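You operate a simulated robot arm through the tools that you are given. There is no shell and no other tool. Be economical: measure what you need, move in short steps, check, and stop when the job is done.

The job below is to be done with a simulated robot arm. You get a single attempt, and the scene is never put back.

## Task
Put things in order on the ironing board top. At the end: the green thread spool from the ironing board top stands where the blue spray bottle (marked "WATER") stood; the clear dosing cup stands where the jar of beets stood; the jar of beets stands on top of the yellow can; the blue spray bottle stands where the clear dosing cup stood; the teal tag (marked "HALL") stands where the green thread spool stood; whatever was shut is shut again. Leave all else as you found it, and nothing knocked over.

It is judged by the outcome, as a careful person would: the job done as asked, and still so three seconds after it is handed in. It fails if anything else is knocked over, pushed out of place, dropped, spilled or broken.

## Robot
A 6-joint arm with a two-finger parallel gripper, fixed in place. Base frame: the origin is at the foot of the arm, x ahead of it, y to its left, z up. Readings come in mm, degrees, newtons and seconds.
With the tool pointing down near the work surface it reaches from about 120 to 500 mm from the base axis. Its first joint turns from -72.0 to 72.0 degrees. Payload 0.65 kg.
The TCP is the grasp point between the finger pads, 25 mm short of the fingertips. In the tool frame z runs along the fingers and y along their closing line. The gripper opens to 76 mm. The fingers are 18 mm wide and 10 mm thick; the gripper's body (36 by 78 mm) begins 45 mm behind the TCP.
Orientation is told as [roll, pitch, yaw] about the base's x, y, z axes, in that order, counted from this pose: with the fingers straight down and closing along the base's y, the tool's x points along the base's -x, its y along +y and its z along -z.

## Interface
- The arm moves only by the tool nudge_tool. Its argument "rows" is one flat list of numbers, 7 for each row, row after row: the shift along the tool's x, y, z in mm, then the turn, a rotation vector about the tool's x, y, z in degrees, then the opening, from 0 (shut) to 1 (fully open). In form: [x, y, z, rx, ry, rz, gripper, x, y, z, rx, ry, rz, gripper, ...]. A call has 1 to 12 rows; each row shifts and turns the commanded pose from where the row before left it, along the tool's axes as they then stand. Rows are played at 5 a second. More than 50 mm and 8.6 degrees between two rows, or a gripper value outside its range, and nothing of the call is played. A pose out of reach is approached as far as the arm can. The call stops where the force on the tool passes 40 N (or 10 N more than at its start, if that is more) or the arm is blocked; 0.2 s more then pass. Each finger travels about 108 mm/s and halts on what it meets, pressing with about 23 N; the grip force reading is that of the motor and also rises with nothing between the fingers. The clock runs only during rows and for 0.2 s after the last one: add rows that do not move to give the fingers time. The reply holds the time, the measured pose of the TCP, the force on the tool along the base axes, the opening and the grip force, in the units named above and with some noise, with the torque about the TCP (base axes, N m) and any sound that the robot's microphone picked up, and new pictures: "show" is both (left out), scene, wrist or none.
- Cameras (640 x 400 px; columns grow to the right, rows downward): "scene" is fixed at [67, 281.7, 401.5]; the picture's right is [-0.66, -0.75, 0.00], its down [-0.44, 0.39, -0.81] and it looks along [0.61, -0.53, -0.59] (base axes); focal length 214 px, centre (320, 200). "wrist" rides on the gripper at [58, 11, -81] in the tool frame; the picture's right is [-0.18, 0.98, 0.00], its down [-0.75, -0.14, -0.64] and it looks along [-0.63, -0.12, 0.77] (tool axes); focal length 243 px, centre (320, 200). There is no depth. A picture from a camera that has moved, and an enlarged one, comes with that camera's place and axes in the base frame and with its lens.
- close_up(camera, box): a new picture of the part [left, top, right, bottom] of that camera's present view, enlarged. No time passes.
- job_done(): hands the job in; it is judged then, once.

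Go step by step. Nothing tells you positions but the pictures and the camera data: compare them with the known pose of the tool, close in by small moves and look again before you grip or let go. The budget is 120 turns and 200 pictures, counting those below and the enlarged ones. Unless the task says otherwise, let go and move clear before handing in, and close with one line.

The tools are called by a JSON object that holds its "op" and its "data". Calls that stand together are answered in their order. nudge_tool: Moves the arm, as the interface text tells. Its arguments: {"type":"object","properties":{"rows":{"type":"array","items":{"type":"number"}},"show":{"type":"string","enum":["both","scene","wrist","none"]}},"required":["rows"]} The other tools are called the same way: close_up (camera, box) takes an enlarged picture of a part of a camera's view; job_done () hands the job in.

At the start:

```text
time_s: 0.0
tool_pos: [257.4, -30.2, 364.6]
orientation: [-0.1, -0.1, 0.0]
force: [0.9, 1.2, -0.4]
moment: [0.03, -0.02, 0.02]
finger_gap: 76.1
grip_force: 0.2
```

scene: 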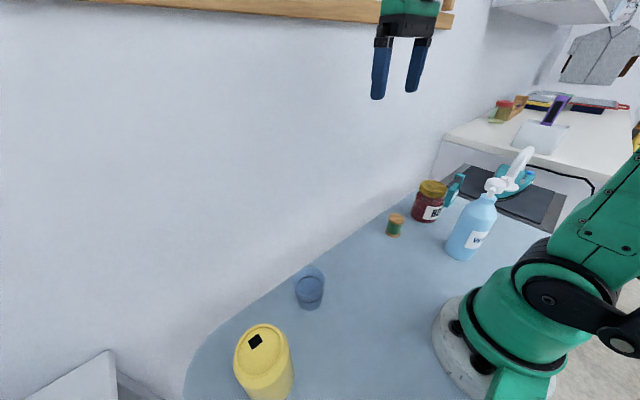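
wrist: 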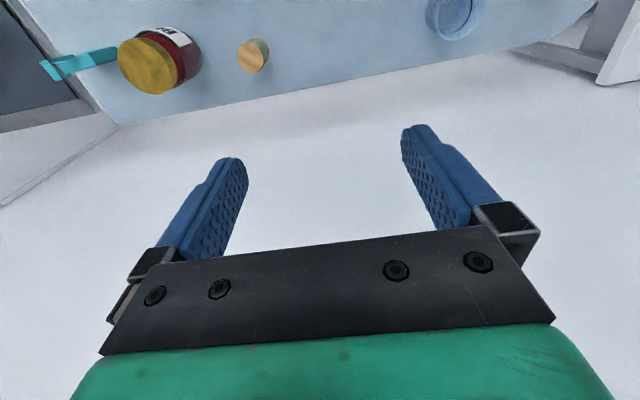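

I'll inspect the objects enlarged first, before planning any move.

{"op": "close_up", "data": {"camera": "scene", "box": [370, 130, 570, 270]}}

{"op": "close_up", "data": {"camera": "scene", "box": [200, 250, 400, 400]}}

{"op": "close_up", "data": {"camera": "wrist", "box": [0, 0, 300, 120]}}

```text
2.86 times, centred on (470, 200) of scene
camera zoom: at [67.0, 281.7, 401.5], right [-0.66, -0.75, 0.0], down [-0.44, 0.39, -0.81], along [0.61, -0.53, -0.59], focal length 613 px, centre (-109, 200)
```

zoom: 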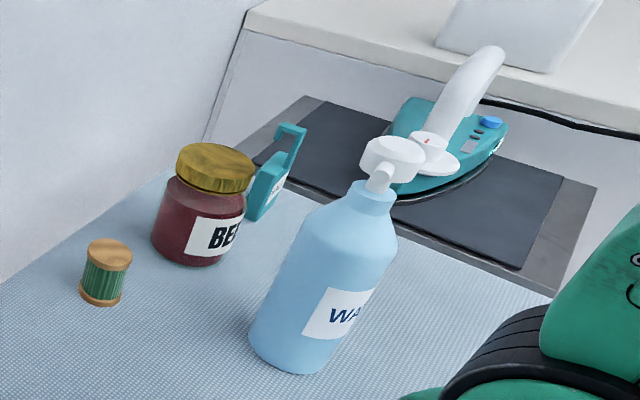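

```text
2.67 times, centred on (300, 325) of scene
camera zoom: at [67.0, 281.7, 401.5], right [-0.66, -0.75, 0.0], down [-0.44, 0.39, -0.81], along [0.61, -0.53, -0.59], focal length 572 px, centre (373, -133)
```

zoom: 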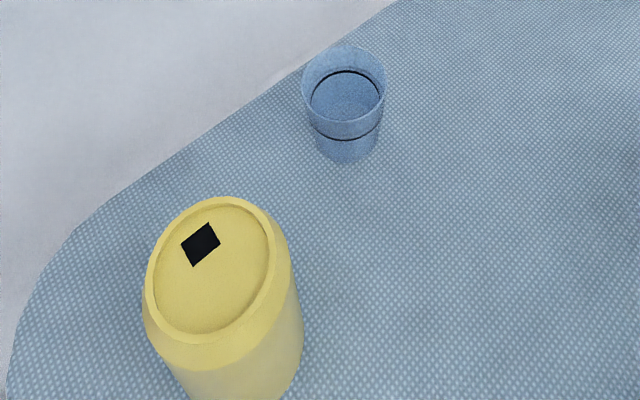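

```text
2.13 times, centred on (150, 60) of wrist
camera zoom: at [198.0, -19.4, 444.5], right [0.18, 0.98, 0.0], down [0.75, -0.14, 0.64], along [0.63, -0.12, -0.76], focal length 518 px, centre (683, 499)
```

zoom: 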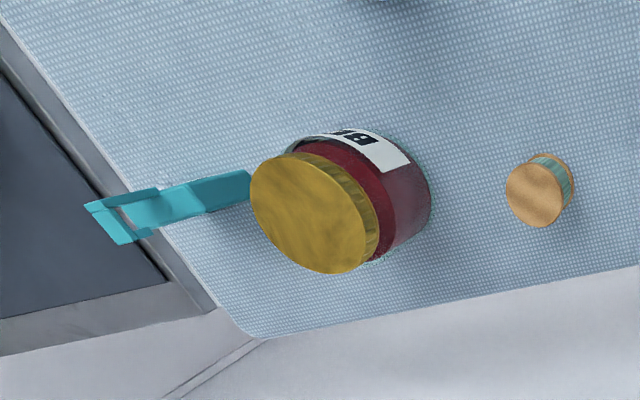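

The objects sit on a board at about z=0: spool near (245,-129), jar near (230,-260), bottle near (103,-202), tag near (205,-362), cup near (239,160) and can near (180,285). I'm moving above the jar for a closer look.

{"op": "nudge_tool", "data": {"rows": [5, -42, 23, 0, 0, 0, 1, 5, -42, 23, 0, 0, 0, 1, 5, -42, 23, 0, 0, 0, 1, 5, -42, 23, 0, 0, 0, 1, 5, -42, 20, 0, 0, 0, 1, 0, 0, 0, 0, 0, 0, 1]}}

```text
time_s: 1.4
tool_pos: [228.0, -242.8, 252.2]
orientation: [0.1, -0.1, 0.0]
force: [-0.4, 0.3, 0.3]
moment: [0.03, 0.02, 0.01]
finger_gap: 76.0
grip_force: 0.0
camera wrist: at [170.3, -231.7, 331.7], right [0.18, 0.98, 0.0], down [0.75, -0.14, 0.64], along [0.63, -0.12, -0.76], focal length 243 px, centre (320, 200)
```

scene: 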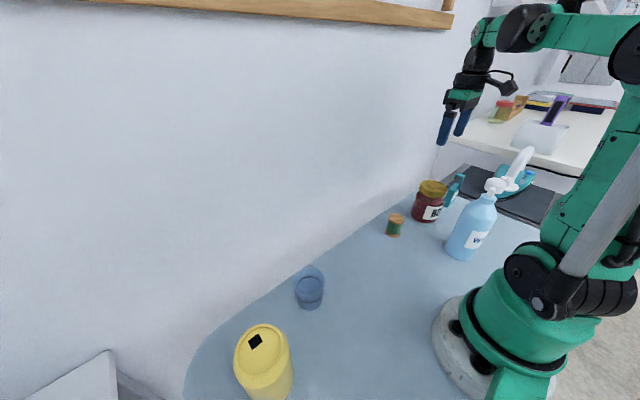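
wrist: 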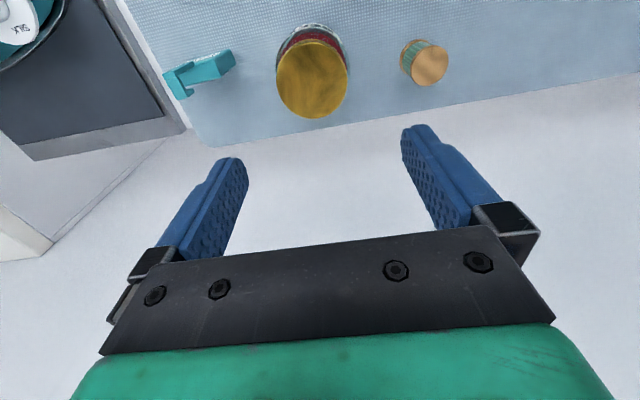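

The jar lid is roughly 65 mm across. I'm zooming in to size the jar body and the tag.

{"op": "close_up", "data": {"camera": "wrist", "box": [150, 0, 470, 130]}}

```text
2.00 times, centred on (310, 65) of wrist
camera zoom: at [170.3, -231.7, 331.7], right [0.18, 0.98, 0.0], down [0.75, -0.14, 0.64], along [0.63, -0.12, -0.76], focal length 485 px, centre (340, 470)
```

zoom: 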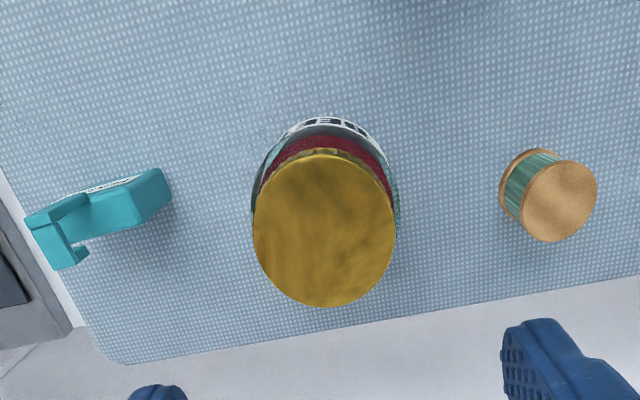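

The jar body is about 70 mm wide and centred near (226,-249), about 95 mm tall. I'm descending partway over it and checking the centring.

{"op": "nudge_tool", "data": {"rows": [1, -3, 40, 0, 0, 0, 1, 1, -3, 40, 0, 0, 0, 1, 0, 0, 37, 0, 0, 0, 1, 0, 0, 0, 0, 0, 0, 1]}}

```text
time_s: 2.4
tool_pos: [229.9, -246.8, 136.2]
orientation: [0.0, -0.1, -0.1]
force: [0.3, -0.8, -0.4]
moment: [0.03, 0.03, -0.02]
finger_gap: 76.1
grip_force: 0.1
camera wrist: at [170.9, -235.9, 215.0], right [0.18, 0.98, 0.0], down [0.75, -0.14, 0.64], along [0.63, -0.12, -0.76], focal length 243 px, centre (320, 200)
```

scene: 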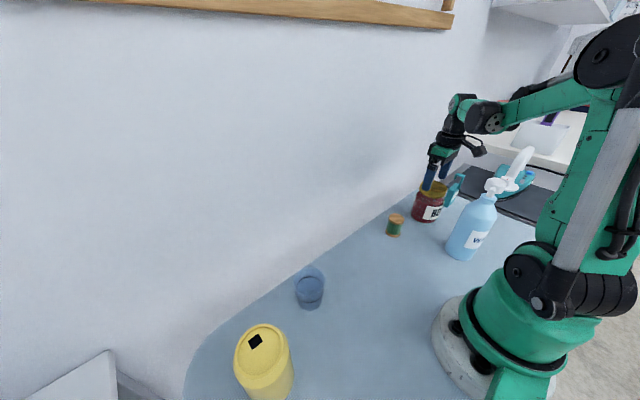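
wrist: 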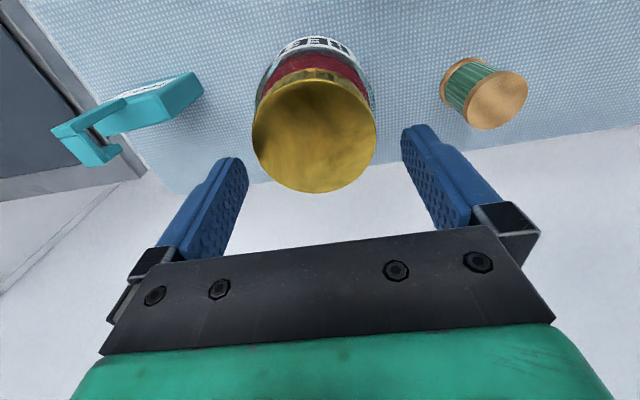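

The lid top is at about z=97 and offset (+4,-2.6) mm in the tool frame. I'm correcting that, descending to z≈78 and closing.

{"op": "nudge_tool", "data": {"rows": [4, -2.6, 8, 0, 0, 0, 1, 0, 0, 0, 0, 0, 0, 1, 0, 0, 17, 0, 0, 0, 1, 0, 0, 17, 0, 0, 0, 1, 0, 0, 16, 0, 0, 0, 1, 0, 0, 0, 0, 0, 0, 1]}}

```text
time_s: 3.8
tool_pos: [227.6, -250.2, 77.2]
orientation: [0.1, -0.1, 0.0]
force: [-0.2, 0.6, 0.2]
moment: [0.02, -0.05, 0.02]
finger_gap: 76.1
grip_force: 0.1
camera wrist: at [168.1, -238.9, 157.3], right [0.18, 0.98, 0.0], down [0.75, -0.14, 0.64], along [0.63, -0.12, -0.76], focal length 243 px, centre (320, 200)
```

scene: 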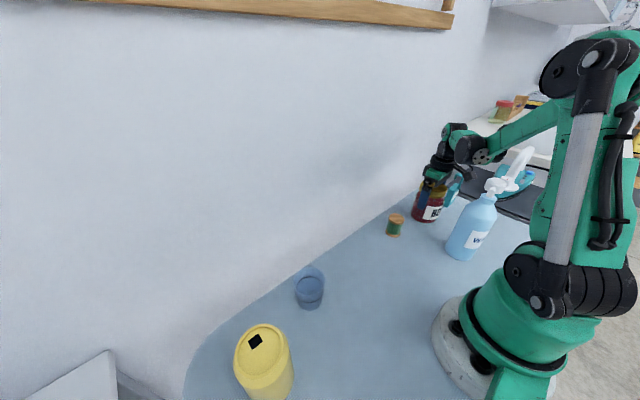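
wrist: 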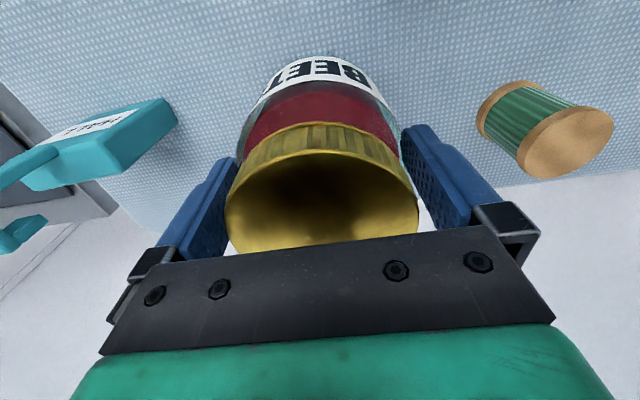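

The jar is between the fingers and centred. I'm closing the gripper.

{"op": "nudge_tool", "data": {"rows": [0, 0, 0, 0, 0, 0, 0.7, 0, 0, 0, 0, 0, 0, 0.7, 0, 0, 0, 0, 0, 0, 0.7], "show": "none"}}

```text
time_s: 4.6
tool_pos: [225.8, -251.3, 78.7]
orientation: [0.0, -0.1, 0.0]
force: [0.0, -0.4, -0.4]
moment: [0.0, -0.03, -0.01]
finger_gap: 73.3
grip_force: 23.4
```

It grips at 73 mm. I'm lifting slightly to check the hold.

{"op": "nudge_tool", "data": {"rows": [0, 0, -15, 0, 0, 0, 0.6, 0, 0, -25, 0, 0, 0, 0.6, 0, 0, -35, 0, 0, 0, 0.6, 0, 0, 0, 0, 0, 0, 0.6]}}

```text
time_s: 5.6
tool_pos: [226.6, -249.9, 153.0]
orientation: [0.0, -0.1, 0.0]
force: [0.6, -0.8, -5.8]
moment: [0.02, 0.02, 0.03]
finger_gap: 72.9
grip_force: 22.9
camera wrist: at [167.3, -238.6, 232.7], right [0.18, 0.98, 0.0], down [0.75, -0.14, 0.64], along [0.63, -0.12, -0.76], focal length 243 px, centre (320, 200)
```

scene: 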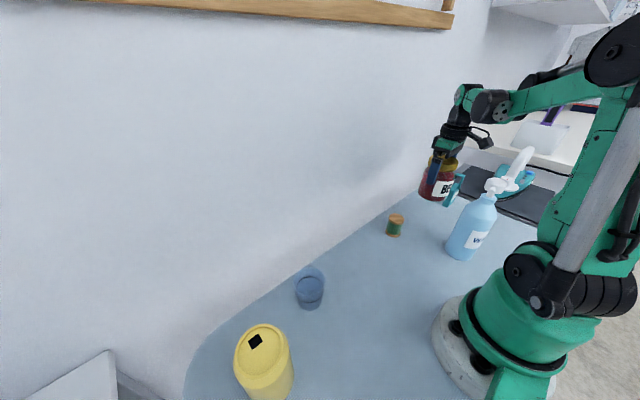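
wrist: 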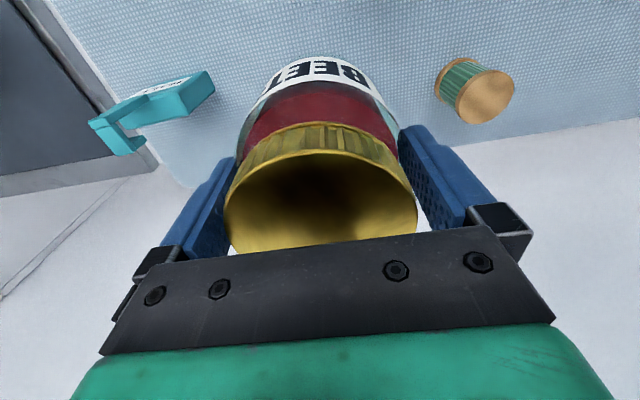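

The jar is held (about 0.58 kg). I'm carrying it high towards the can and will stop short to look.

{"op": "nudge_tool", "data": {"rows": [2, 30, -35, 0, 0, 0, 0.6, 2, 36, -33, 0, 0, 0, 0.6, 2, 38, -30, 0, 0, 0, 0.6, 2, 46, -10, 0, 0, 0, 0.6, 2, 46, 0, 0, 0, 0, 0.6, 2, 46, 0, 0, 0, 0, 0.6, 2, 46, 0, 0, 0, 0, 0.6, 2, 46, 0, 0, 0, 0, 0.6, 2, 46, 0, 0, 0, 0, 0.6, 2, 40, 0, 0, 0, 0, 0.6, 0, 20, 0, 0, 0, 0, 0.6, 0, 0, 0, 0, 0, 0, 0.6]}}

```text
time_s: 8.2
tool_pos: [207.1, 192.4, 262.5]
orientation: [-0.1, -0.1, 0.0]
force: [0.5, -0.3, -6.4]
moment: [-0.01, 0.0, -0.02]
finger_gap: 72.9
grip_force: 23.4
camera wrist: at [147.6, 204.2, 342.1], right [0.18, 0.98, 0.0], down [0.75, -0.14, 0.64], along [0.63, -0.12, -0.76], focal length 243 px, centre (320, 200)
```

scene: 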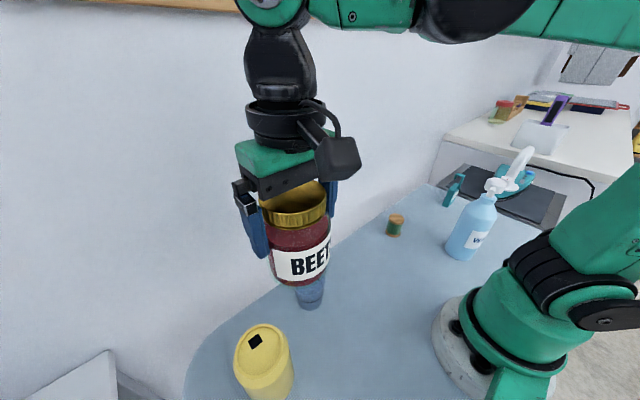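
wrist: 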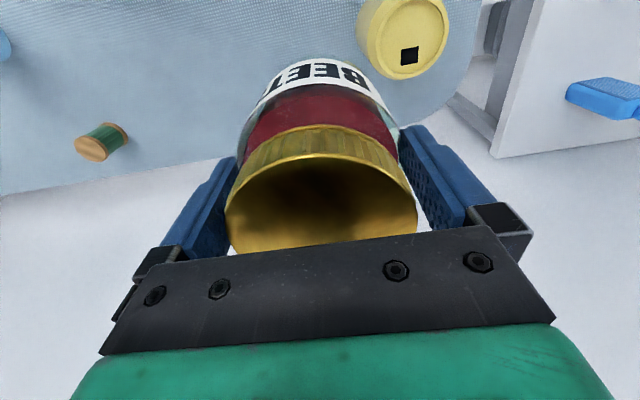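

I'm zooming in on the can top from both cameras to fix its centre and height.

{"op": "close_up", "data": {"camera": "wrist", "box": [320, 0, 480, 100]}}

{"op": "close_up", "data": {"camera": "scene", "box": [200, 300, 360, 400]}}

```text
4.00 times, centred on (400, 50) of wrist
camera zoom: at [147.6, 204.2, 342.1], right [0.18, 0.98, 0.0], down [0.75, -0.14, 0.64], along [0.63, -0.12, -0.76], focal length 970 px, centre (0, 800)
```

zoom: 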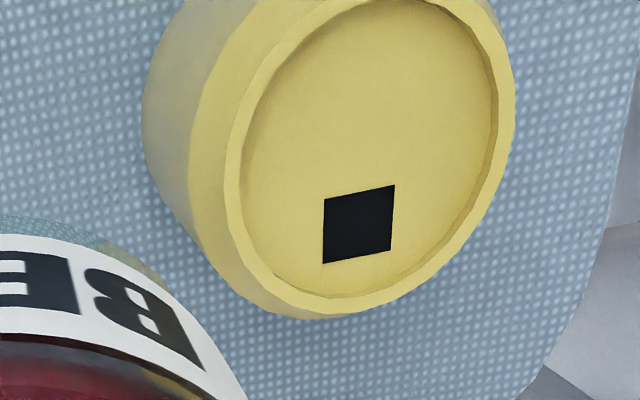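

```text
4.00 times, centred on (280, 350) of scene
camera zoom: at [67.0, 281.7, 401.5], right [-0.66, -0.75, 0.0], down [-0.44, 0.39, -0.81], along [0.61, -0.53, -0.59], focal length 858 px, centre (480, -400)
```

zoom: 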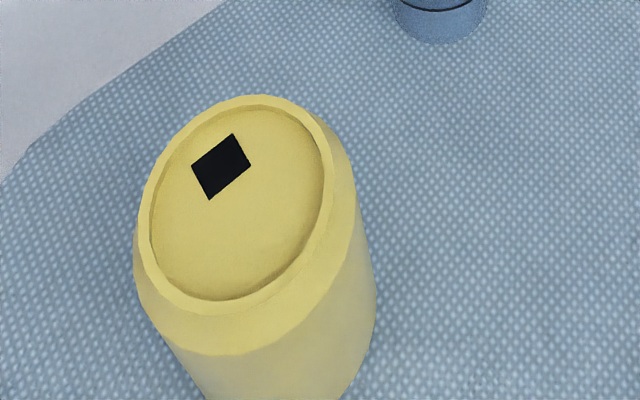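

The can centre is at about (187,271) with its top near z=113–115. I'm moving over it and down to about 10 mm above contact.

{"op": "nudge_tool", "data": {"rows": [8, 30, 0, 0, 0, 0, 0.6, 8, 30, 0, 0, 0, 0, 0.6, 4, 18, 0, 0, 0, 0, 0.6, 0, 0, 0, 0, 0, 0, 0.6, 0, 0, 30, 0, 0, 0, 0.6, 0, 0, 28, 0, 0, 0, 0.6, 0, 0, 0, 0, 0, 0, 0.6]}}

```text
time_s: 9.8
tool_pos: [185.9, 269.6, 201.8]
orientation: [0.0, -0.1, 0.0]
force: [-0.6, -0.2, -6.0]
moment: [-0.04, 0.02, -0.02]
finger_gap: 73.2
grip_force: 22.7
camera wrist: at [126.6, 281.0, 281.8], right [0.18, 0.98, 0.0], down [0.75, -0.14, 0.64], along [0.63, -0.12, -0.76], focal length 243 px, centre (320, 200)
```

scene: 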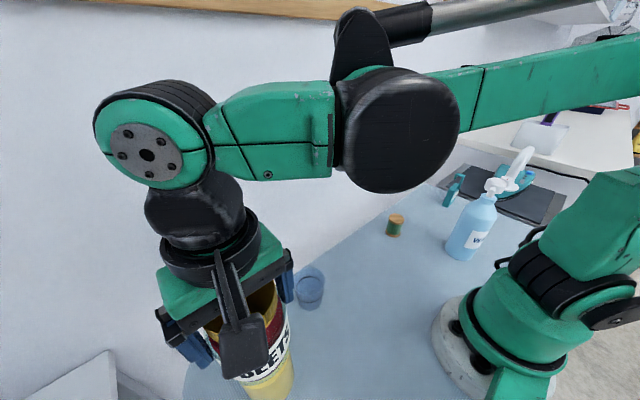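
wrist: 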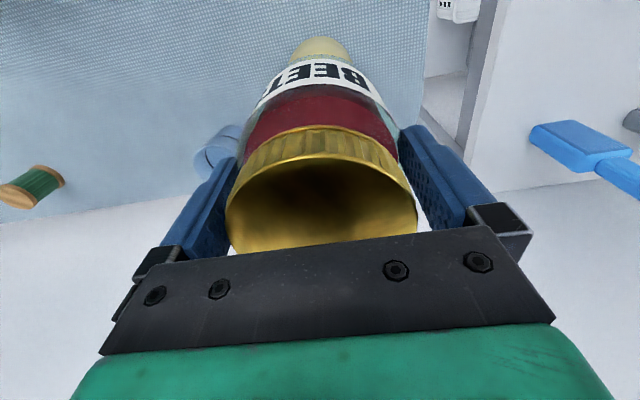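

The jar is aligned above the can. I'm lowering in small steps and watching the force.

{"op": "nudge_tool", "data": {"rows": [0, 0, 2, 0, 0, 0, 0.6, 0, 0, 2, 0, 0, 0, 0.6, 0, 0, 1, 0, 0, 0, 0.6, 0, 0, 0, 0, 0, 0, 0.6], "show": "none"}}

{"op": "close_up", "data": {"camera": "scene", "box": [180, 310, 340, 400]}}

```text
time_s: 10.8
tool_pos: [186.4, 270.1, 198.1]
orientation: [0.0, -0.1, -0.1]
force: [-0.5, -0.1, -5.8]
moment: [-0.01, 0.01, -0.01]
finger_gap: 73.1
grip_force: 22.9
```

```text
4.00 times, centred on (260, 355) of scene
camera zoom: at [67.0, 281.7, 401.5], right [-0.66, -0.75, 0.0], down [-0.44, 0.39, -0.81], along [0.61, -0.53, -0.59], focal length 858 px, centre (560, -420)
```

zoom: 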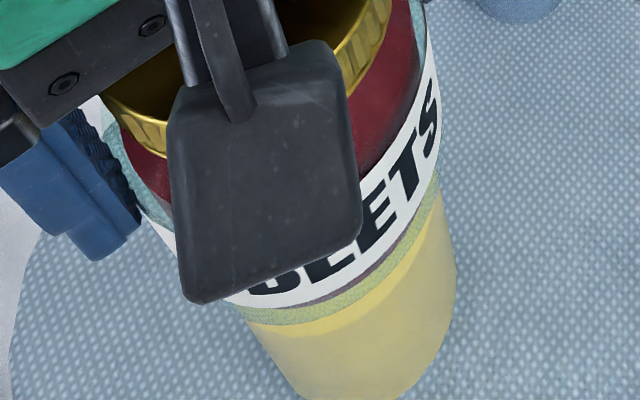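

No contact yet, so I'm lowering further in 1 mm steps.

{"op": "nudge_tool", "data": {"rows": [0, 0, 1, 0, 0, 0, 0.6, 0, 0, 1, 0, 0, 0, 0.6, 0, 0, 1, 0, 0, 0, 0.6, 0, 0, 0, 0, 0, 0, 0.6], "show": "none"}}

```text
time_s: 11.8
tool_pos: [186.2, 268.3, 194.8]
orientation: [0.0, -0.1, 0.1]
force: [0.8, 0.7, -5.4]
moment: [-0.01, 0.0, 0.0]
finger_gap: 73.2
grip_force: 22.6
```

{"op": "nudge_tool", "data": {"rows": [0, 0, 1, 0, 0, 0, 0.6, 0, 0, 1, 0, 0, 0, 0.6, 0, 0, 0, 0, 0, 0, 0.6], "show": "none"}}

```text
time_s: 12.6
tool_pos: [185.2, 268.3, 192.1]
orientation: [0.0, -0.1, 0.0]
force: [0.2, 0.4, -6.3]
moment: [0.02, 0.05, -0.03]
finger_gap: 73.0
grip_force: 22.7
```

Still no contact, so I continue.

{"op": "nudge_tool", "data": {"rows": [0, 0, 1, 0, 0, 0, 0.6, 0, 0, 1, 0, 0, 0, 0.6, 0, 0, 0, 0, 0, 0, 0.6], "show": "none"}}

{"op": "close_up", "data": {"camera": "scene", "box": [180, 310, 340, 400]}}

```text
time_s: 13.4
tool_pos: [185.5, 268.2, 192.2]
orientation: [0.0, 0.0, 0.0]
force: [0.3, 0.1, 15.1]
moment: [0.02, 0.04, 0.02]
finger_gap: 73.0
grip_force: 23.1
```

```text
4.00 times, centred on (260, 355) of scene
camera zoom: at [67.0, 281.7, 401.6], right [-0.66, -0.75, 0.0], down [-0.44, 0.39, -0.81], along [0.61, -0.53, -0.59], focal length 858 px, centre (560, -420)
```

zoom: 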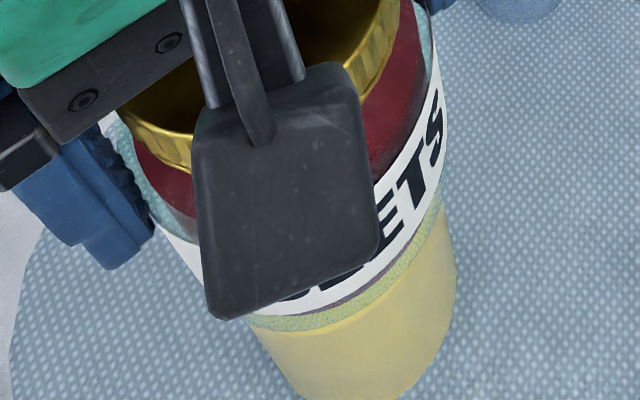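

The jar is down on the can. I'm relieving the press and opening slowly.

{"op": "nudge_tool", "data": {"rows": [0, 0, -0.8, 0, 0, 0, 0.6, 0, 0, 0, 0, 0, 0, 0.97, 0, 0, 0, 0, 0, 0, 1, 0, 0, 0, 0, 0, 0, 1]}}

```text
time_s: 14.4
tool_pos: [186.6, 269.5, 191.8]
orientation: [0.0, -0.1, 0.0]
force: [-0.9, 0.9, -0.6]
moment: [0.0, 0.0, -0.01]
finger_gap: 75.9
grip_force: 0.0
camera wrist: at [127.0, 280.3, 271.6], right [0.18, 0.98, 0.0], down [0.75, -0.14, 0.64], along [0.63, -0.12, -0.76], focal length 243 px, centre (320, 200)
```

scene: 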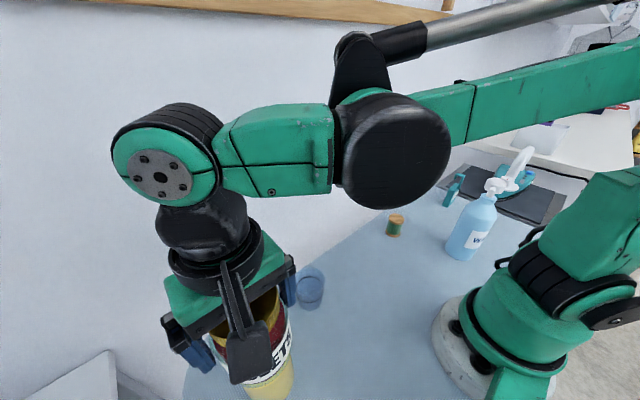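
wrist: 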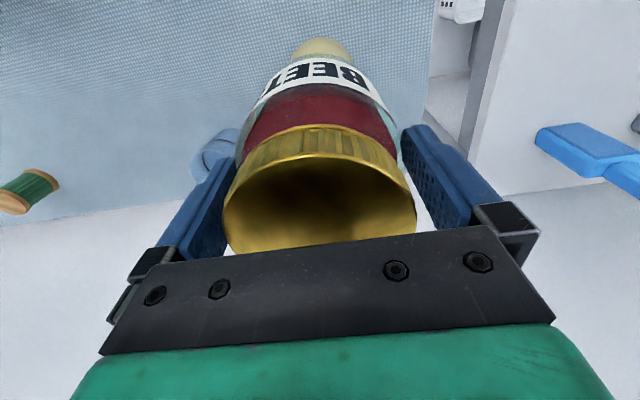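

Released. I'm rising straight up slowly.

{"op": "nudge_tool", "data": {"rows": [0, 0, -8, 0, 0, 0, 1, 0, 0, -12, 0, 0, 0, 1, 0, 0, -20, 0, 0, 0, 1, 0, 0, -35, 0, 0, 0, 1, 0, -20, -20, 0, 0, 0, 1, 0, -40, 0, 0, 0, 0, 1, 0, -20, 0, 0, 0, 0, 1, 0, 0, 0, 0, 0, 0, 1]}}

```text
time_s: 16.2
tool_pos: [182.9, 187.6, 287.2]
orientation: [0.0, 0.0, -0.1]
force: [0.0, 0.3, -0.2]
moment: [-0.02, -0.01, -0.01]
finger_gap: 76.1
grip_force: 0.0
camera wrist: at [123.9, 199.1, 366.2], right [0.18, 0.98, 0.0], down [0.75, -0.14, 0.64], along [0.63, -0.12, -0.76], focal length 243 px, centre (320, 200)
```

scene: 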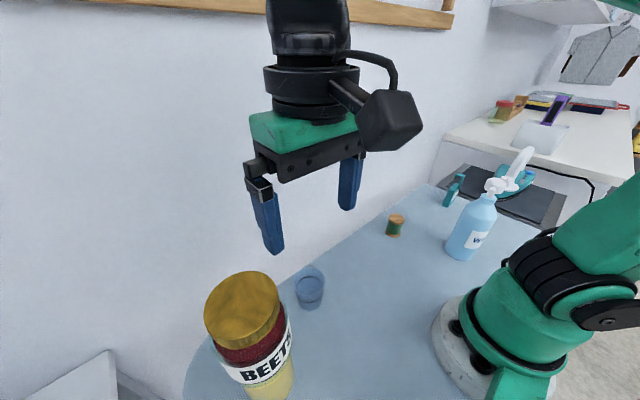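
wrist: 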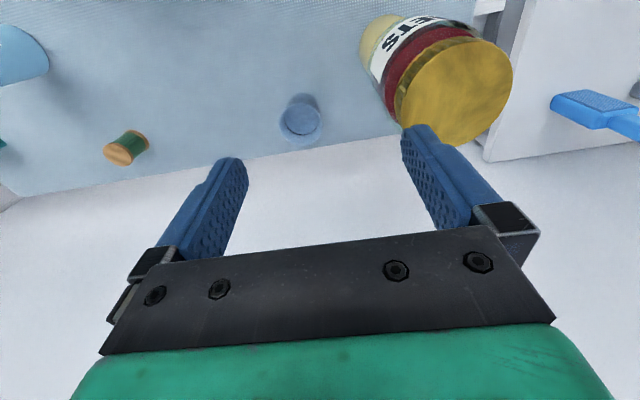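

The jar stands on the can. Next is the cup, which I'm zooming in on.

{"op": "close_up", "data": {"camera": "wrist", "box": [260, 70, 340, 170]}}

{"op": "close_up", "data": {"camera": "scene", "box": [270, 250, 350, 320]}}

```text
4.00 times, centred on (300, 120) of wrist
camera zoom: at [123.9, 199.1, 366.2], right [0.18, 0.98, 0.0], down [0.75, -0.14, 0.64], along [0.63, -0.12, -0.76], focal length 970 px, centre (400, 520)
```

zoom: 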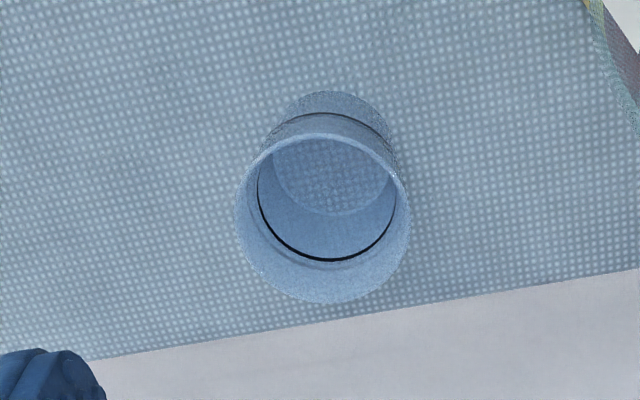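

```text
5.71 times, centred on (310, 285) of scene
camera zoom: at [67.0, 281.7, 401.5], right [-0.66, -0.75, 0.0], down [-0.44, 0.39, -0.81], along [0.61, -0.53, -0.59], focal length 1226 px, centre (377, -286)
```

zoom: 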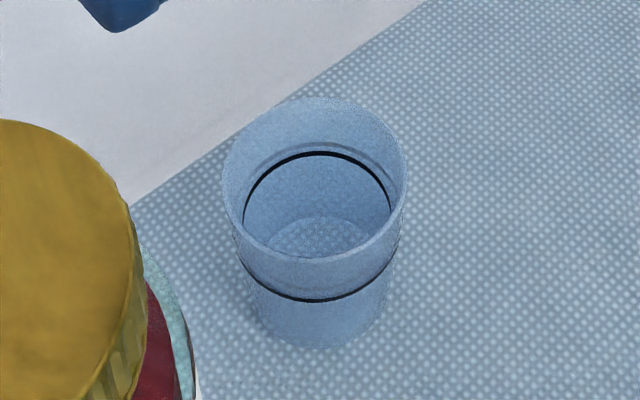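

The cup is empty, centred near (244,154), about 67 mm tall with a 56 mm rim. I'm moving above it.

{"op": "nudge_tool", "data": {"rows": [-30, -17, 20, 0, 0, 0, 1, -30, -17, 30, 0, 0, 0, 1, 0, 0, 45, 0, 0, 0, 1, 0, 0, 45, 0, 0, 0, 1, 0, 0, 27, 0, 0, 0, 1, 0, 0, 0, 0, 0, 0, 1]}}

```text
time_s: 17.6
tool_pos: [247.8, 149.9, 118.3]
orientation: [0.0, 0.0, 0.0]
force: [0.6, 0.0, 0.8]
moment: [0.01, -0.04, -0.01]
finger_gap: 75.8
grip_force: 0.0
camera wrist: at [189.0, 162.2, 198.1], right [0.18, 0.98, 0.0], down [0.75, -0.14, 0.64], along [0.63, -0.12, -0.76], focal length 243 px, centre (320, 200)
```

scene: 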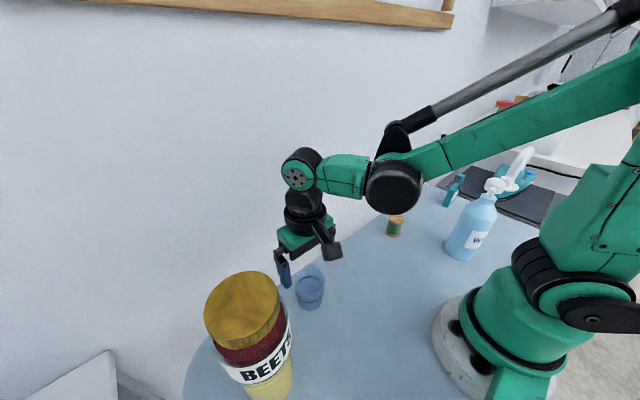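
wrist: 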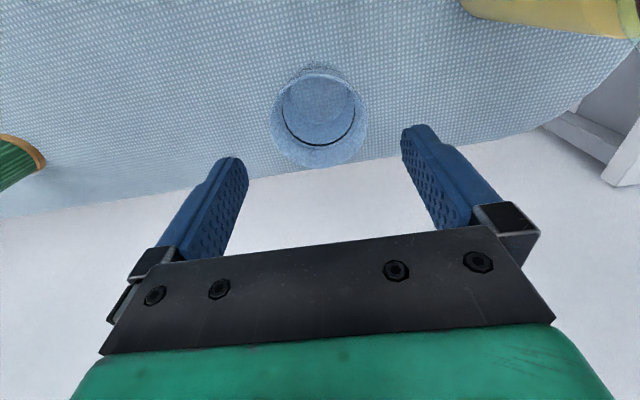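

The cup is offset about +5 mm in tool x and is otherwise centred. I'm correcting, descending and closing gently.

{"op": "nudge_tool", "data": {"rows": [5, 0.7, 15, 0, 0, 0, 1, 0, 0, 20, 0, 0, 0, 1, 0, 0, 20, 0, 0, 0, 1, 0, 0, 13, 0, 0, 0, 1, 0, 0, 0, 0, 0, 0, 1]}}

```text
time_s: 18.8
tool_pos: [244.1, 154.3, 52.9]
orientation: [0.0, -0.1, 0.0]
force: [0.0, 0.3, 0.3]
moment: [0.01, 0.0, 0.01]
finger_gap: 76.3
grip_force: 0.0
camera wrist: at [184.8, 165.9, 131.8], right [0.18, 0.98, 0.0], down [0.75, -0.14, 0.64], along [0.63, -0.12, -0.76], focal length 243 px, centre (320, 200)
```

scene: 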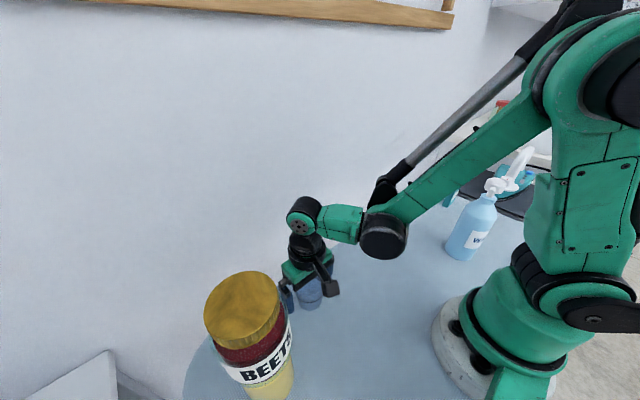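
wrist: 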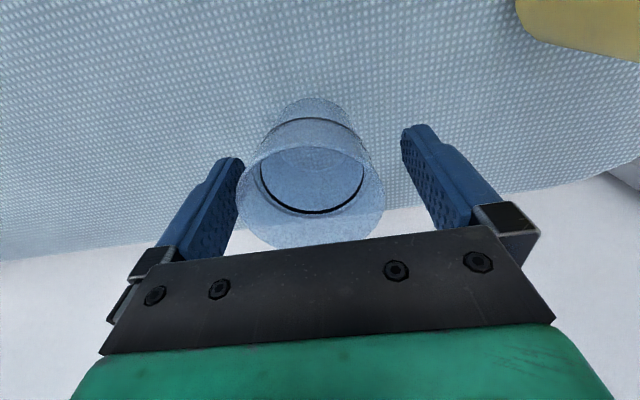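

The cup sits about 3 mm to one side, so I'm centring it before closing.

{"op": "nudge_tool", "data": {"rows": [2.5, -2.9, 5, 0, 0, 0, 1, 0, 0, 0, 0, 0, 0, 0.85, 0, 0, 0, 0, 0, 0, 0.75, 0, 0, 0, 0, 0, 0, 0.68, 0, 0, 0, 0, 0, 0, 0.6, 0, 0, 0, 0, 0, 0, 0.6]}}

```text
time_s: 20.2
tool_pos: [240.5, 152.5, 46.7]
orientation: [0.1, -0.1, 0.1]
force: [-1.1, -0.3, -0.1]
moment: [0.01, -0.01, 0.01]
finger_gap: 54.2
grip_force: 23.0
camera wrist: at [182.1, 163.8, 126.7], right [0.18, 0.98, 0.0], down [0.75, -0.14, 0.64], along [0.63, -0.12, -0.76], focal length 243 px, centre (320, 200)
```

scene: 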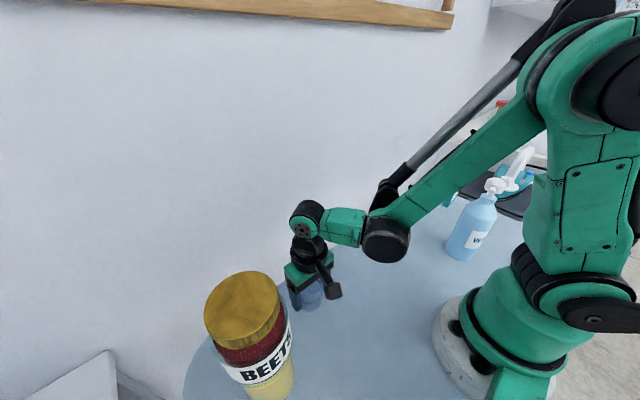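
wrist: 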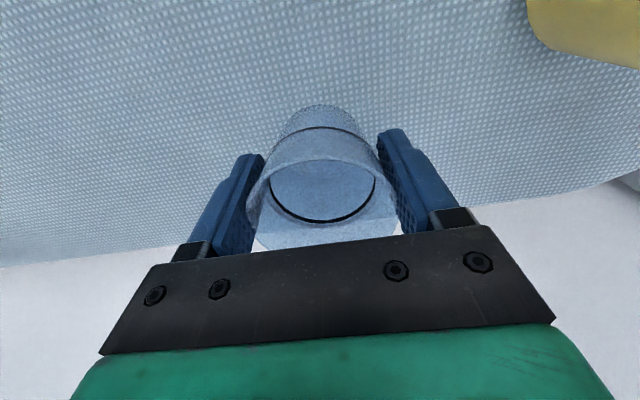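

The cup is gripped at 54 mm; its spot is about (240.5,152). I'm lifting and carrying it toward the jar's spot at (226.5,-250.5).

{"op": "nudge_tool", "data": {"rows": [0, 0, -15, 0, 0, 0, 0.6, 0, 0, -40, 0, 0, 0, 0.6, 0, 0, -45, 0, 0, 0, 0.6, 2, -45, 0, 0, 0, 0, 0.6, 2, -45, 0, 0, 0, 0, 0.6, 2, -45, 0, 0, 0, 0, 0.6, 2, -45, 0, 0, 0, 0, 0.6, 2, -45, 0, 0, 0, 0, 0.6, 2, -45, 0, 0, 0, 0, 0.6, 2, -45, 0, 0, 0, 0, 0.6, 0, -45, 0, 0, 0, 0, 0.6, 0, -30, 0, 0, 0, 0, 0.6]}}

```text
time_s: 22.8
tool_pos: [225.5, -239.4, 147.3]
orientation: [0.1, -0.1, 0.0]
force: [-0.5, 0.3, -0.4]
moment: [-0.01, 0.02, 0.03]
finger_gap: 54.3
grip_force: 22.7
camera wrist: at [166.5, -227.3, 226.2], right [0.18, 0.98, 0.0], down [0.75, -0.14, 0.64], along [0.63, -0.12, -0.76], focal length 243 px, centre (320, 200)
```

scene: 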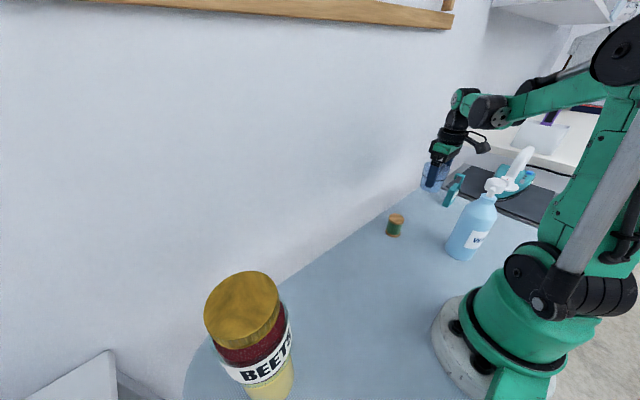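
wrist: 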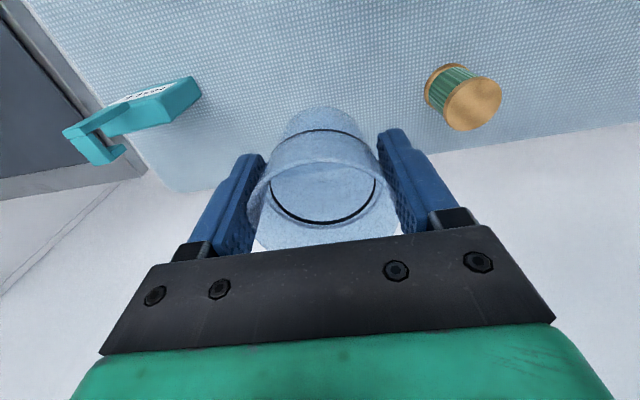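

I'm shifting the last 12 mm and lowering to just above the board.

{"op": "nudge_tool", "data": {"rows": [-1, -12, 20, 0, 0, 0, 0.6, 0, 0, 35, 0, 0, 0, 0.6, 0, 0, 30, 0, 0, 0, 0.6, 0, 0, 11, 0, 0, 0, 0.6, 0, 0, 0, 0, 0, 0, 0.6]}}

```text
time_s: 24.0
tool_pos: [223.9, -247.9, 51.6]
orientation: [0.0, -0.1, 0.0]
force: [-0.1, -0.8, 0.4]
moment: [0.01, 0.01, 0.0]
finger_gap: 54.0
grip_force: 23.0
camera wrist: at [164.9, -236.7, 130.4], right [0.18, 0.98, 0.0], down [0.75, -0.14, 0.64], along [0.63, -0.12, -0.76], focal length 243 px, centre (320, 200)
```

scene: 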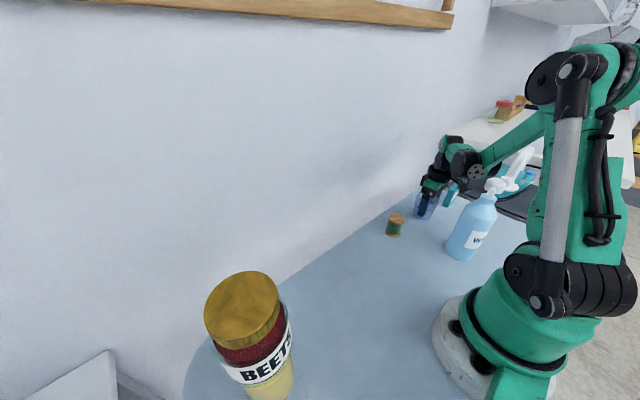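
wrist: 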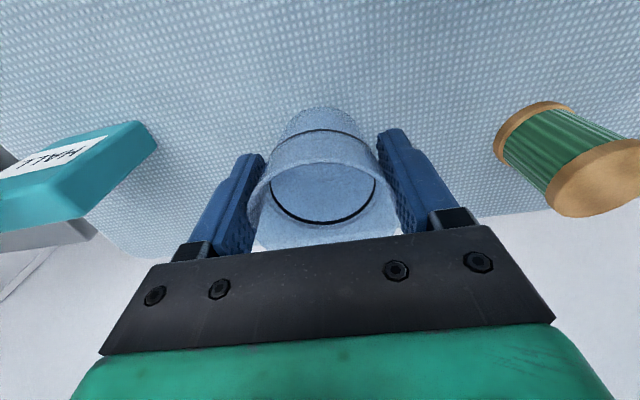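

I'm trimming (+2,-1.5) and lowering to contact.

{"op": "nudge_tool", "data": {"rows": [-2, -1.5, 2, 0, 0, 0, 0.6, 0, 0, 1, 0, 0, 0, 0.6, 0, 0, 0, 0, 0, 0, 0.6], "show": "none"}}

{"op": "nudge_tool", "data": {"rows": [0, 0, 1, 0, 0, 0, 0.6, 0, 0, 0, 0, 0, 0, 0.6], "show": "none"}}

```text
time_s: 24.8
tool_pos: [227.4, -251.4, 48.3]
orientation: [0.1, -0.2, 0.0]
force: [-0.4, 0.4, -1.3]
moment: [-0.01, 0.0, 0.0]
finger_gap: 54.0
grip_force: 24.2
```

```text
time_s: 25.4
tool_pos: [227.9, -251.4, 47.0]
orientation: [0.0, -0.2, 0.1]
force: [-0.8, 0.3, 2.5]
moment: [-0.04, -0.03, -0.01]
finger_gap: 54.0
grip_force: 23.1
```

{"op": "nudge_tool", "data": {"rows": [0, 0, 0.5, 0, 0, 0, 0.6, 0, 0, 0, 0, 0, 0, 0.6], "show": "none"}}

```text
time_s: 26.0
tool_pos: [227.4, -251.4, 47.0]
orientation: [0.0, -0.1, 0.0]
force: [-1.8, -0.1, 2.4]
moment: [-0.07, 0.0, 0.02]
finger_gap: 54.1
grip_force: 23.6
```

The cup touches the board. I'm releasing and rising.

{"op": "nudge_tool", "data": {"rows": [0, 0, 0, 0, 0, 0, 0.78, 0, 0, 0, 0, 0, 0, 0.9, 0, 0, 0, 0, 0, 0, 1, 0, 0, 0, 0, 0, 0, 1, 0, 0, -20, 0, 0, 0, 1, 0, 0, -40, 0, 0, 0, 1, 0, 0, -45, 0, 0, 0, 1, 0, 0, -45, 0, 0, 0, 1, 0, 0, -45, 0, 0, 0, 1, 0, 0, 0, 0, 0, 0, 1]}}

```text
time_s: 28.2
tool_pos: [227.3, -251.9, 245.2]
orientation: [0.0, -0.1, 0.0]
force: [0.1, 0.3, -0.3]
moment: [0.0, 0.03, 0.01]
finger_gap: 75.9
grip_force: 0.1
camera wrist: at [167.7, -240.3, 324.9], right [0.18, 0.98, 0.0], down [0.75, -0.14, 0.64], along [0.63, -0.12, -0.76], focal length 243 px, centre (320, 200)
```

scene: 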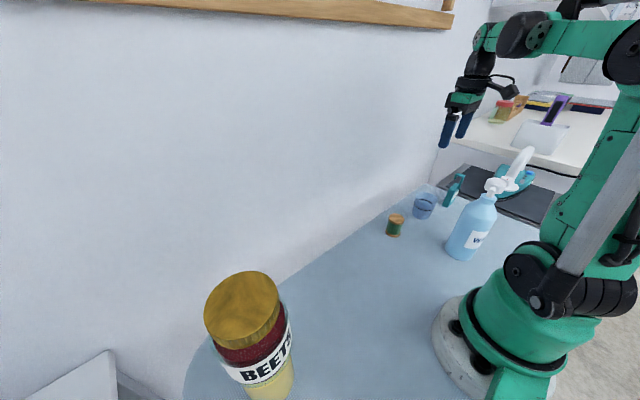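
wrist: 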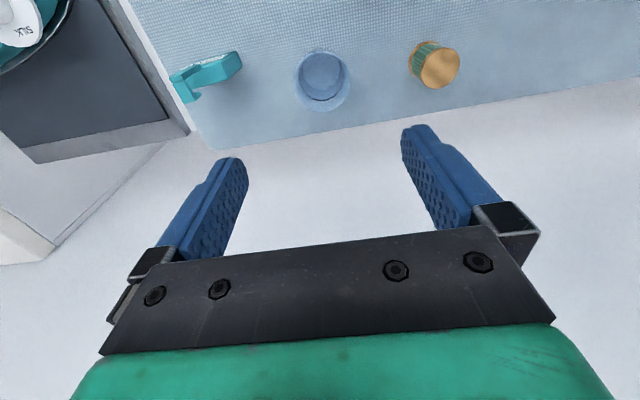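

The cup is standing in the jar's spot. Next I'm moving toward the bottle, staying high, to view its head.

{"op": "nudge_tool", "data": {"rows": [0, 10, -35, 0, 0, 0, 1, 20, 15, -35, 0, 0, 0, 1, 20, 15, -20, 0, 0, 0, 1, 20, 10, 0, 0, 0, 0, 1, 0, 0, 0, 0, 0, 0, 1]}}

{"op": "close_up", "data": {"camera": "scene", "box": [430, 130, 550, 270]}}

```text
time_s: 29.4
tool_pos: [166.6, -200.8, 329.9]
orientation: [0.1, -0.1, 0.0]
force: [-0.1, -0.3, -0.1]
moment: [0.01, 0.02, -0.03]
finger_gap: 76.0
grip_force: 0.0
camera wrist: at [107.6, -189.5, 409.6], right [0.18, 0.98, 0.0], down [0.75, -0.14, 0.64], along [0.63, -0.12, -0.76], focal length 243 px, centre (320, 200)
```

scene: 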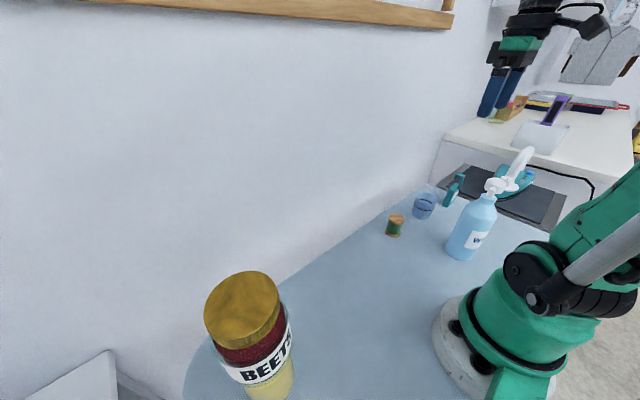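
wrist: 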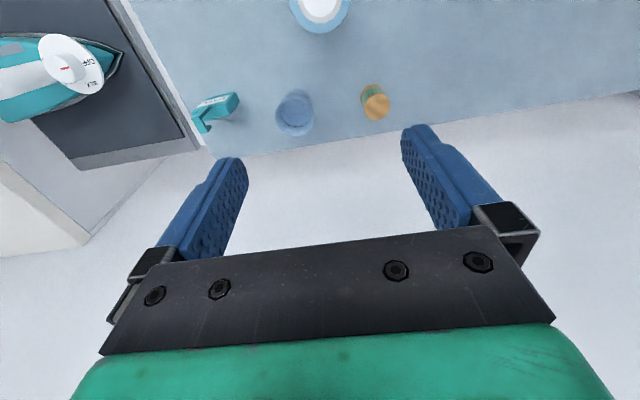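

```text
2.86 times, centred on (490, 200) of scene
camera zoom: at [67.0, 281.7, 401.5], right [-0.66, -0.75, 0.0], down [-0.44, 0.39, -0.81], along [0.61, -0.53, -0.59], focal length 613 px, centre (-166, 200)
```

zoom: 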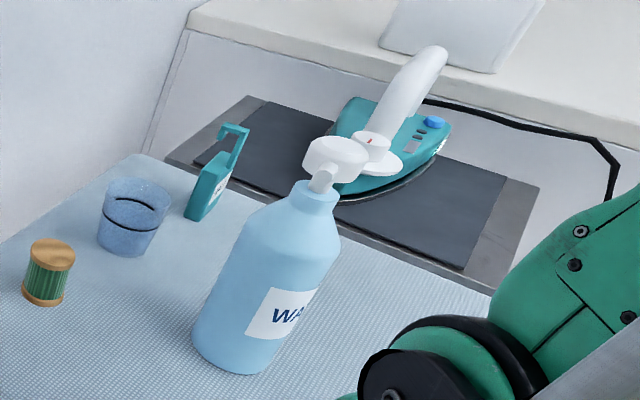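

The white arch belongs to the iron; the bottle's own head is the white cap at about z=186, near (105,-197). I'm moving over it to look straight down.

{"op": "nudge_tool", "data": {"rows": [20, 0, 0, 0, 0, 0, 1, 20, 0, 0, 0, 0, 0, 1, 20, 0, 0, 0, 0, 0, 1, 0, 0, 20, 0, 0, 0, 1, 0, 0, 0, 0, 0, 0, 1]}}

```text
time_s: 30.6
tool_pos: [106.7, -201.2, 310.7]
orientation: [0.0, -0.1, 0.0]
force: [0.4, -0.7, -0.3]
moment: [0.01, 0.0, -0.04]
finger_gap: 75.8
grip_force: 0.0
camera wrist: at [47.5, -189.9, 389.9], right [0.18, 0.98, 0.0], down [0.75, -0.14, 0.64], along [0.63, -0.12, -0.76], focal length 243 px, centre (320, 200)
```

scene: 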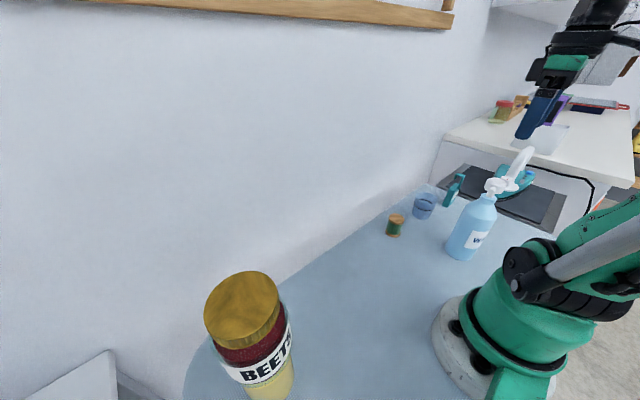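
wrist: 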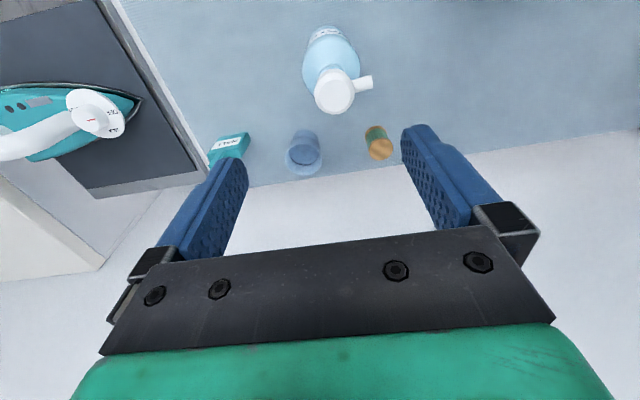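

{"op": "close_up", "data": {"camera": "wrist", "box": [270, 10, 400, 130]}}

{"op": "close_up", "data": {"camera": "scene", "box": [460, 160, 530, 220]}}

```text
3.33 times, centred on (335, 70) of wrist
camera zoom: at [47.5, -189.9, 389.9], right [0.18, 0.98, 0.0], down [0.75, -0.14, 0.64], along [0.63, -0.12, -0.76], focal length 809 px, centre (270, 633)
```

zoom: 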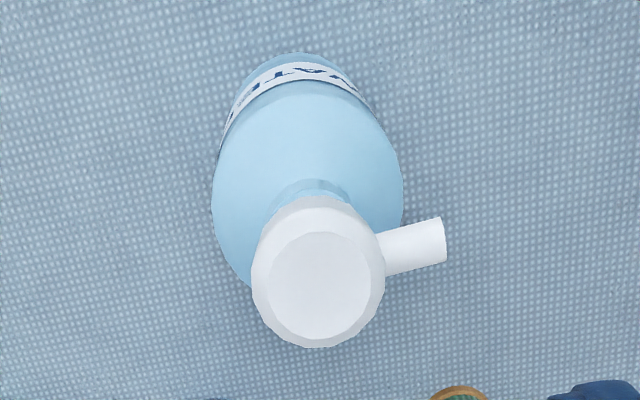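

```text
6.67 times, centred on (495, 190) of scene
camera zoom: at [67.0, 281.7, 401.5], right [-0.66, -0.75, 0.0], down [-0.44, 0.39, -0.81], along [0.61, -0.53, -0.59], focal length 1430 px, centre (-847, 267)
```

zoom: 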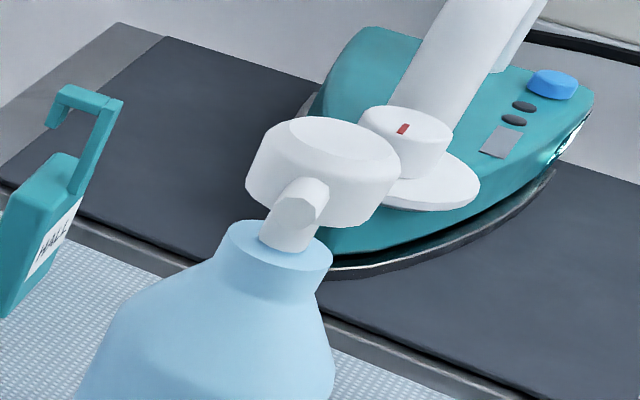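

The bottle's cap is about 32 mm wide, top near (106,-190,193), with its nozzle toward +y. I'm turning the gripper 90° so it closes along x, clear of the nozzle.

{"op": "nudge_tool", "data": {"rows": [0, 4, 0, 0, 0, 8.18, 1, 0, 0, 0, 0, 0, 8.18, 1, 0, 0, 0, 0, 0, 8.18, 1, 0, 0, 0, 0, 0, 8.18, 1, 0, 0, 0, 0, 0, 8.18, 1, 0, 0, 0, 0, 0, 8.18, 1, 0, 0, 0, 0, 0, 8.18, 1, 0, 0, 0, 0, 0, 8.18, 1, 0, 0, 0, 0, 0, 8.18, 1, 0, 0, 0, 0, 0, 8.18, 1, 0, 0, 0, 0, 0, 8.2, 1, 0, 0, 0, 0, 0, 0, 1]}}

```text
time_s: 33.2
tool_pos: [107.9, -197.0, 310.0]
orientation: [0.1, 0.0, -90.0]
force: [-0.5, -0.1, -0.1]
moment: [0.02, 0.02, 0.01]
finger_gap: 76.1
grip_force: 0.2
camera wrist: at [117.8, -138.3, 390.5], right [0.98, -0.19, 0.0], down [-0.14, -0.75, 0.64], along [-0.12, -0.63, -0.77], focal length 243 px, centre (320, 200)
```

scene: 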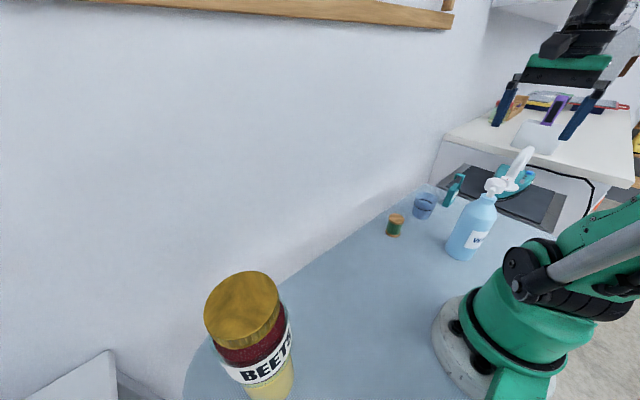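
wrist: 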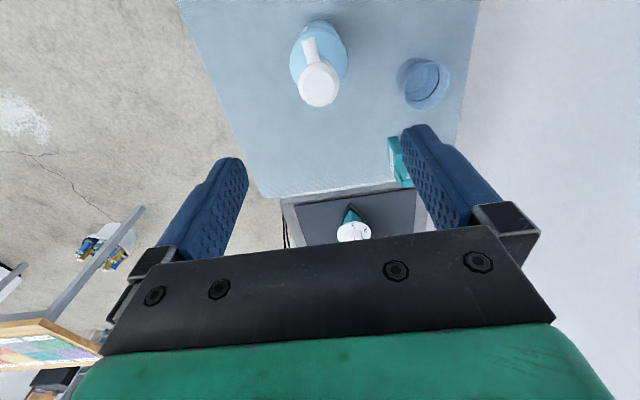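

The cap is offset about +7.7 mm in tool x. I'm correcting that and descending to just above it.

{"op": "nudge_tool", "data": {"rows": [7.5, -0.4, 20, 0, 0, 0, 1, 0, 0, 35, 0, 0, 0, 1, 0, 0, 25, 0, 0, 0, 1, 0, 0, 0, 0, 0, 0, 1]}}

```text
time_s: 34.2
tool_pos: [108.3, -189.9, 229.0]
orientation: [0.2, 0.0, -90.0]
force: [-0.8, 0.3, 0.4]
moment: [-0.02, 0.0, -0.02]
finger_gap: 75.9
grip_force: 0.1
camera wrist: at [117.6, -131.8, 309.9], right [0.98, -0.18, 0.0], down [-0.14, -0.75, 0.64], along [-0.12, -0.63, -0.77], focal length 243 px, centre (320, 200)
```

scene: 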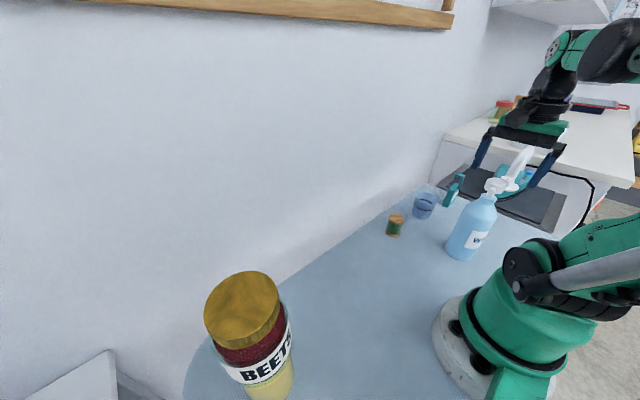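
wrist: 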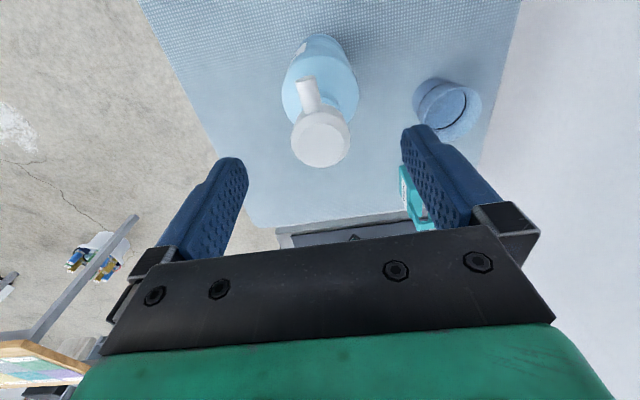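

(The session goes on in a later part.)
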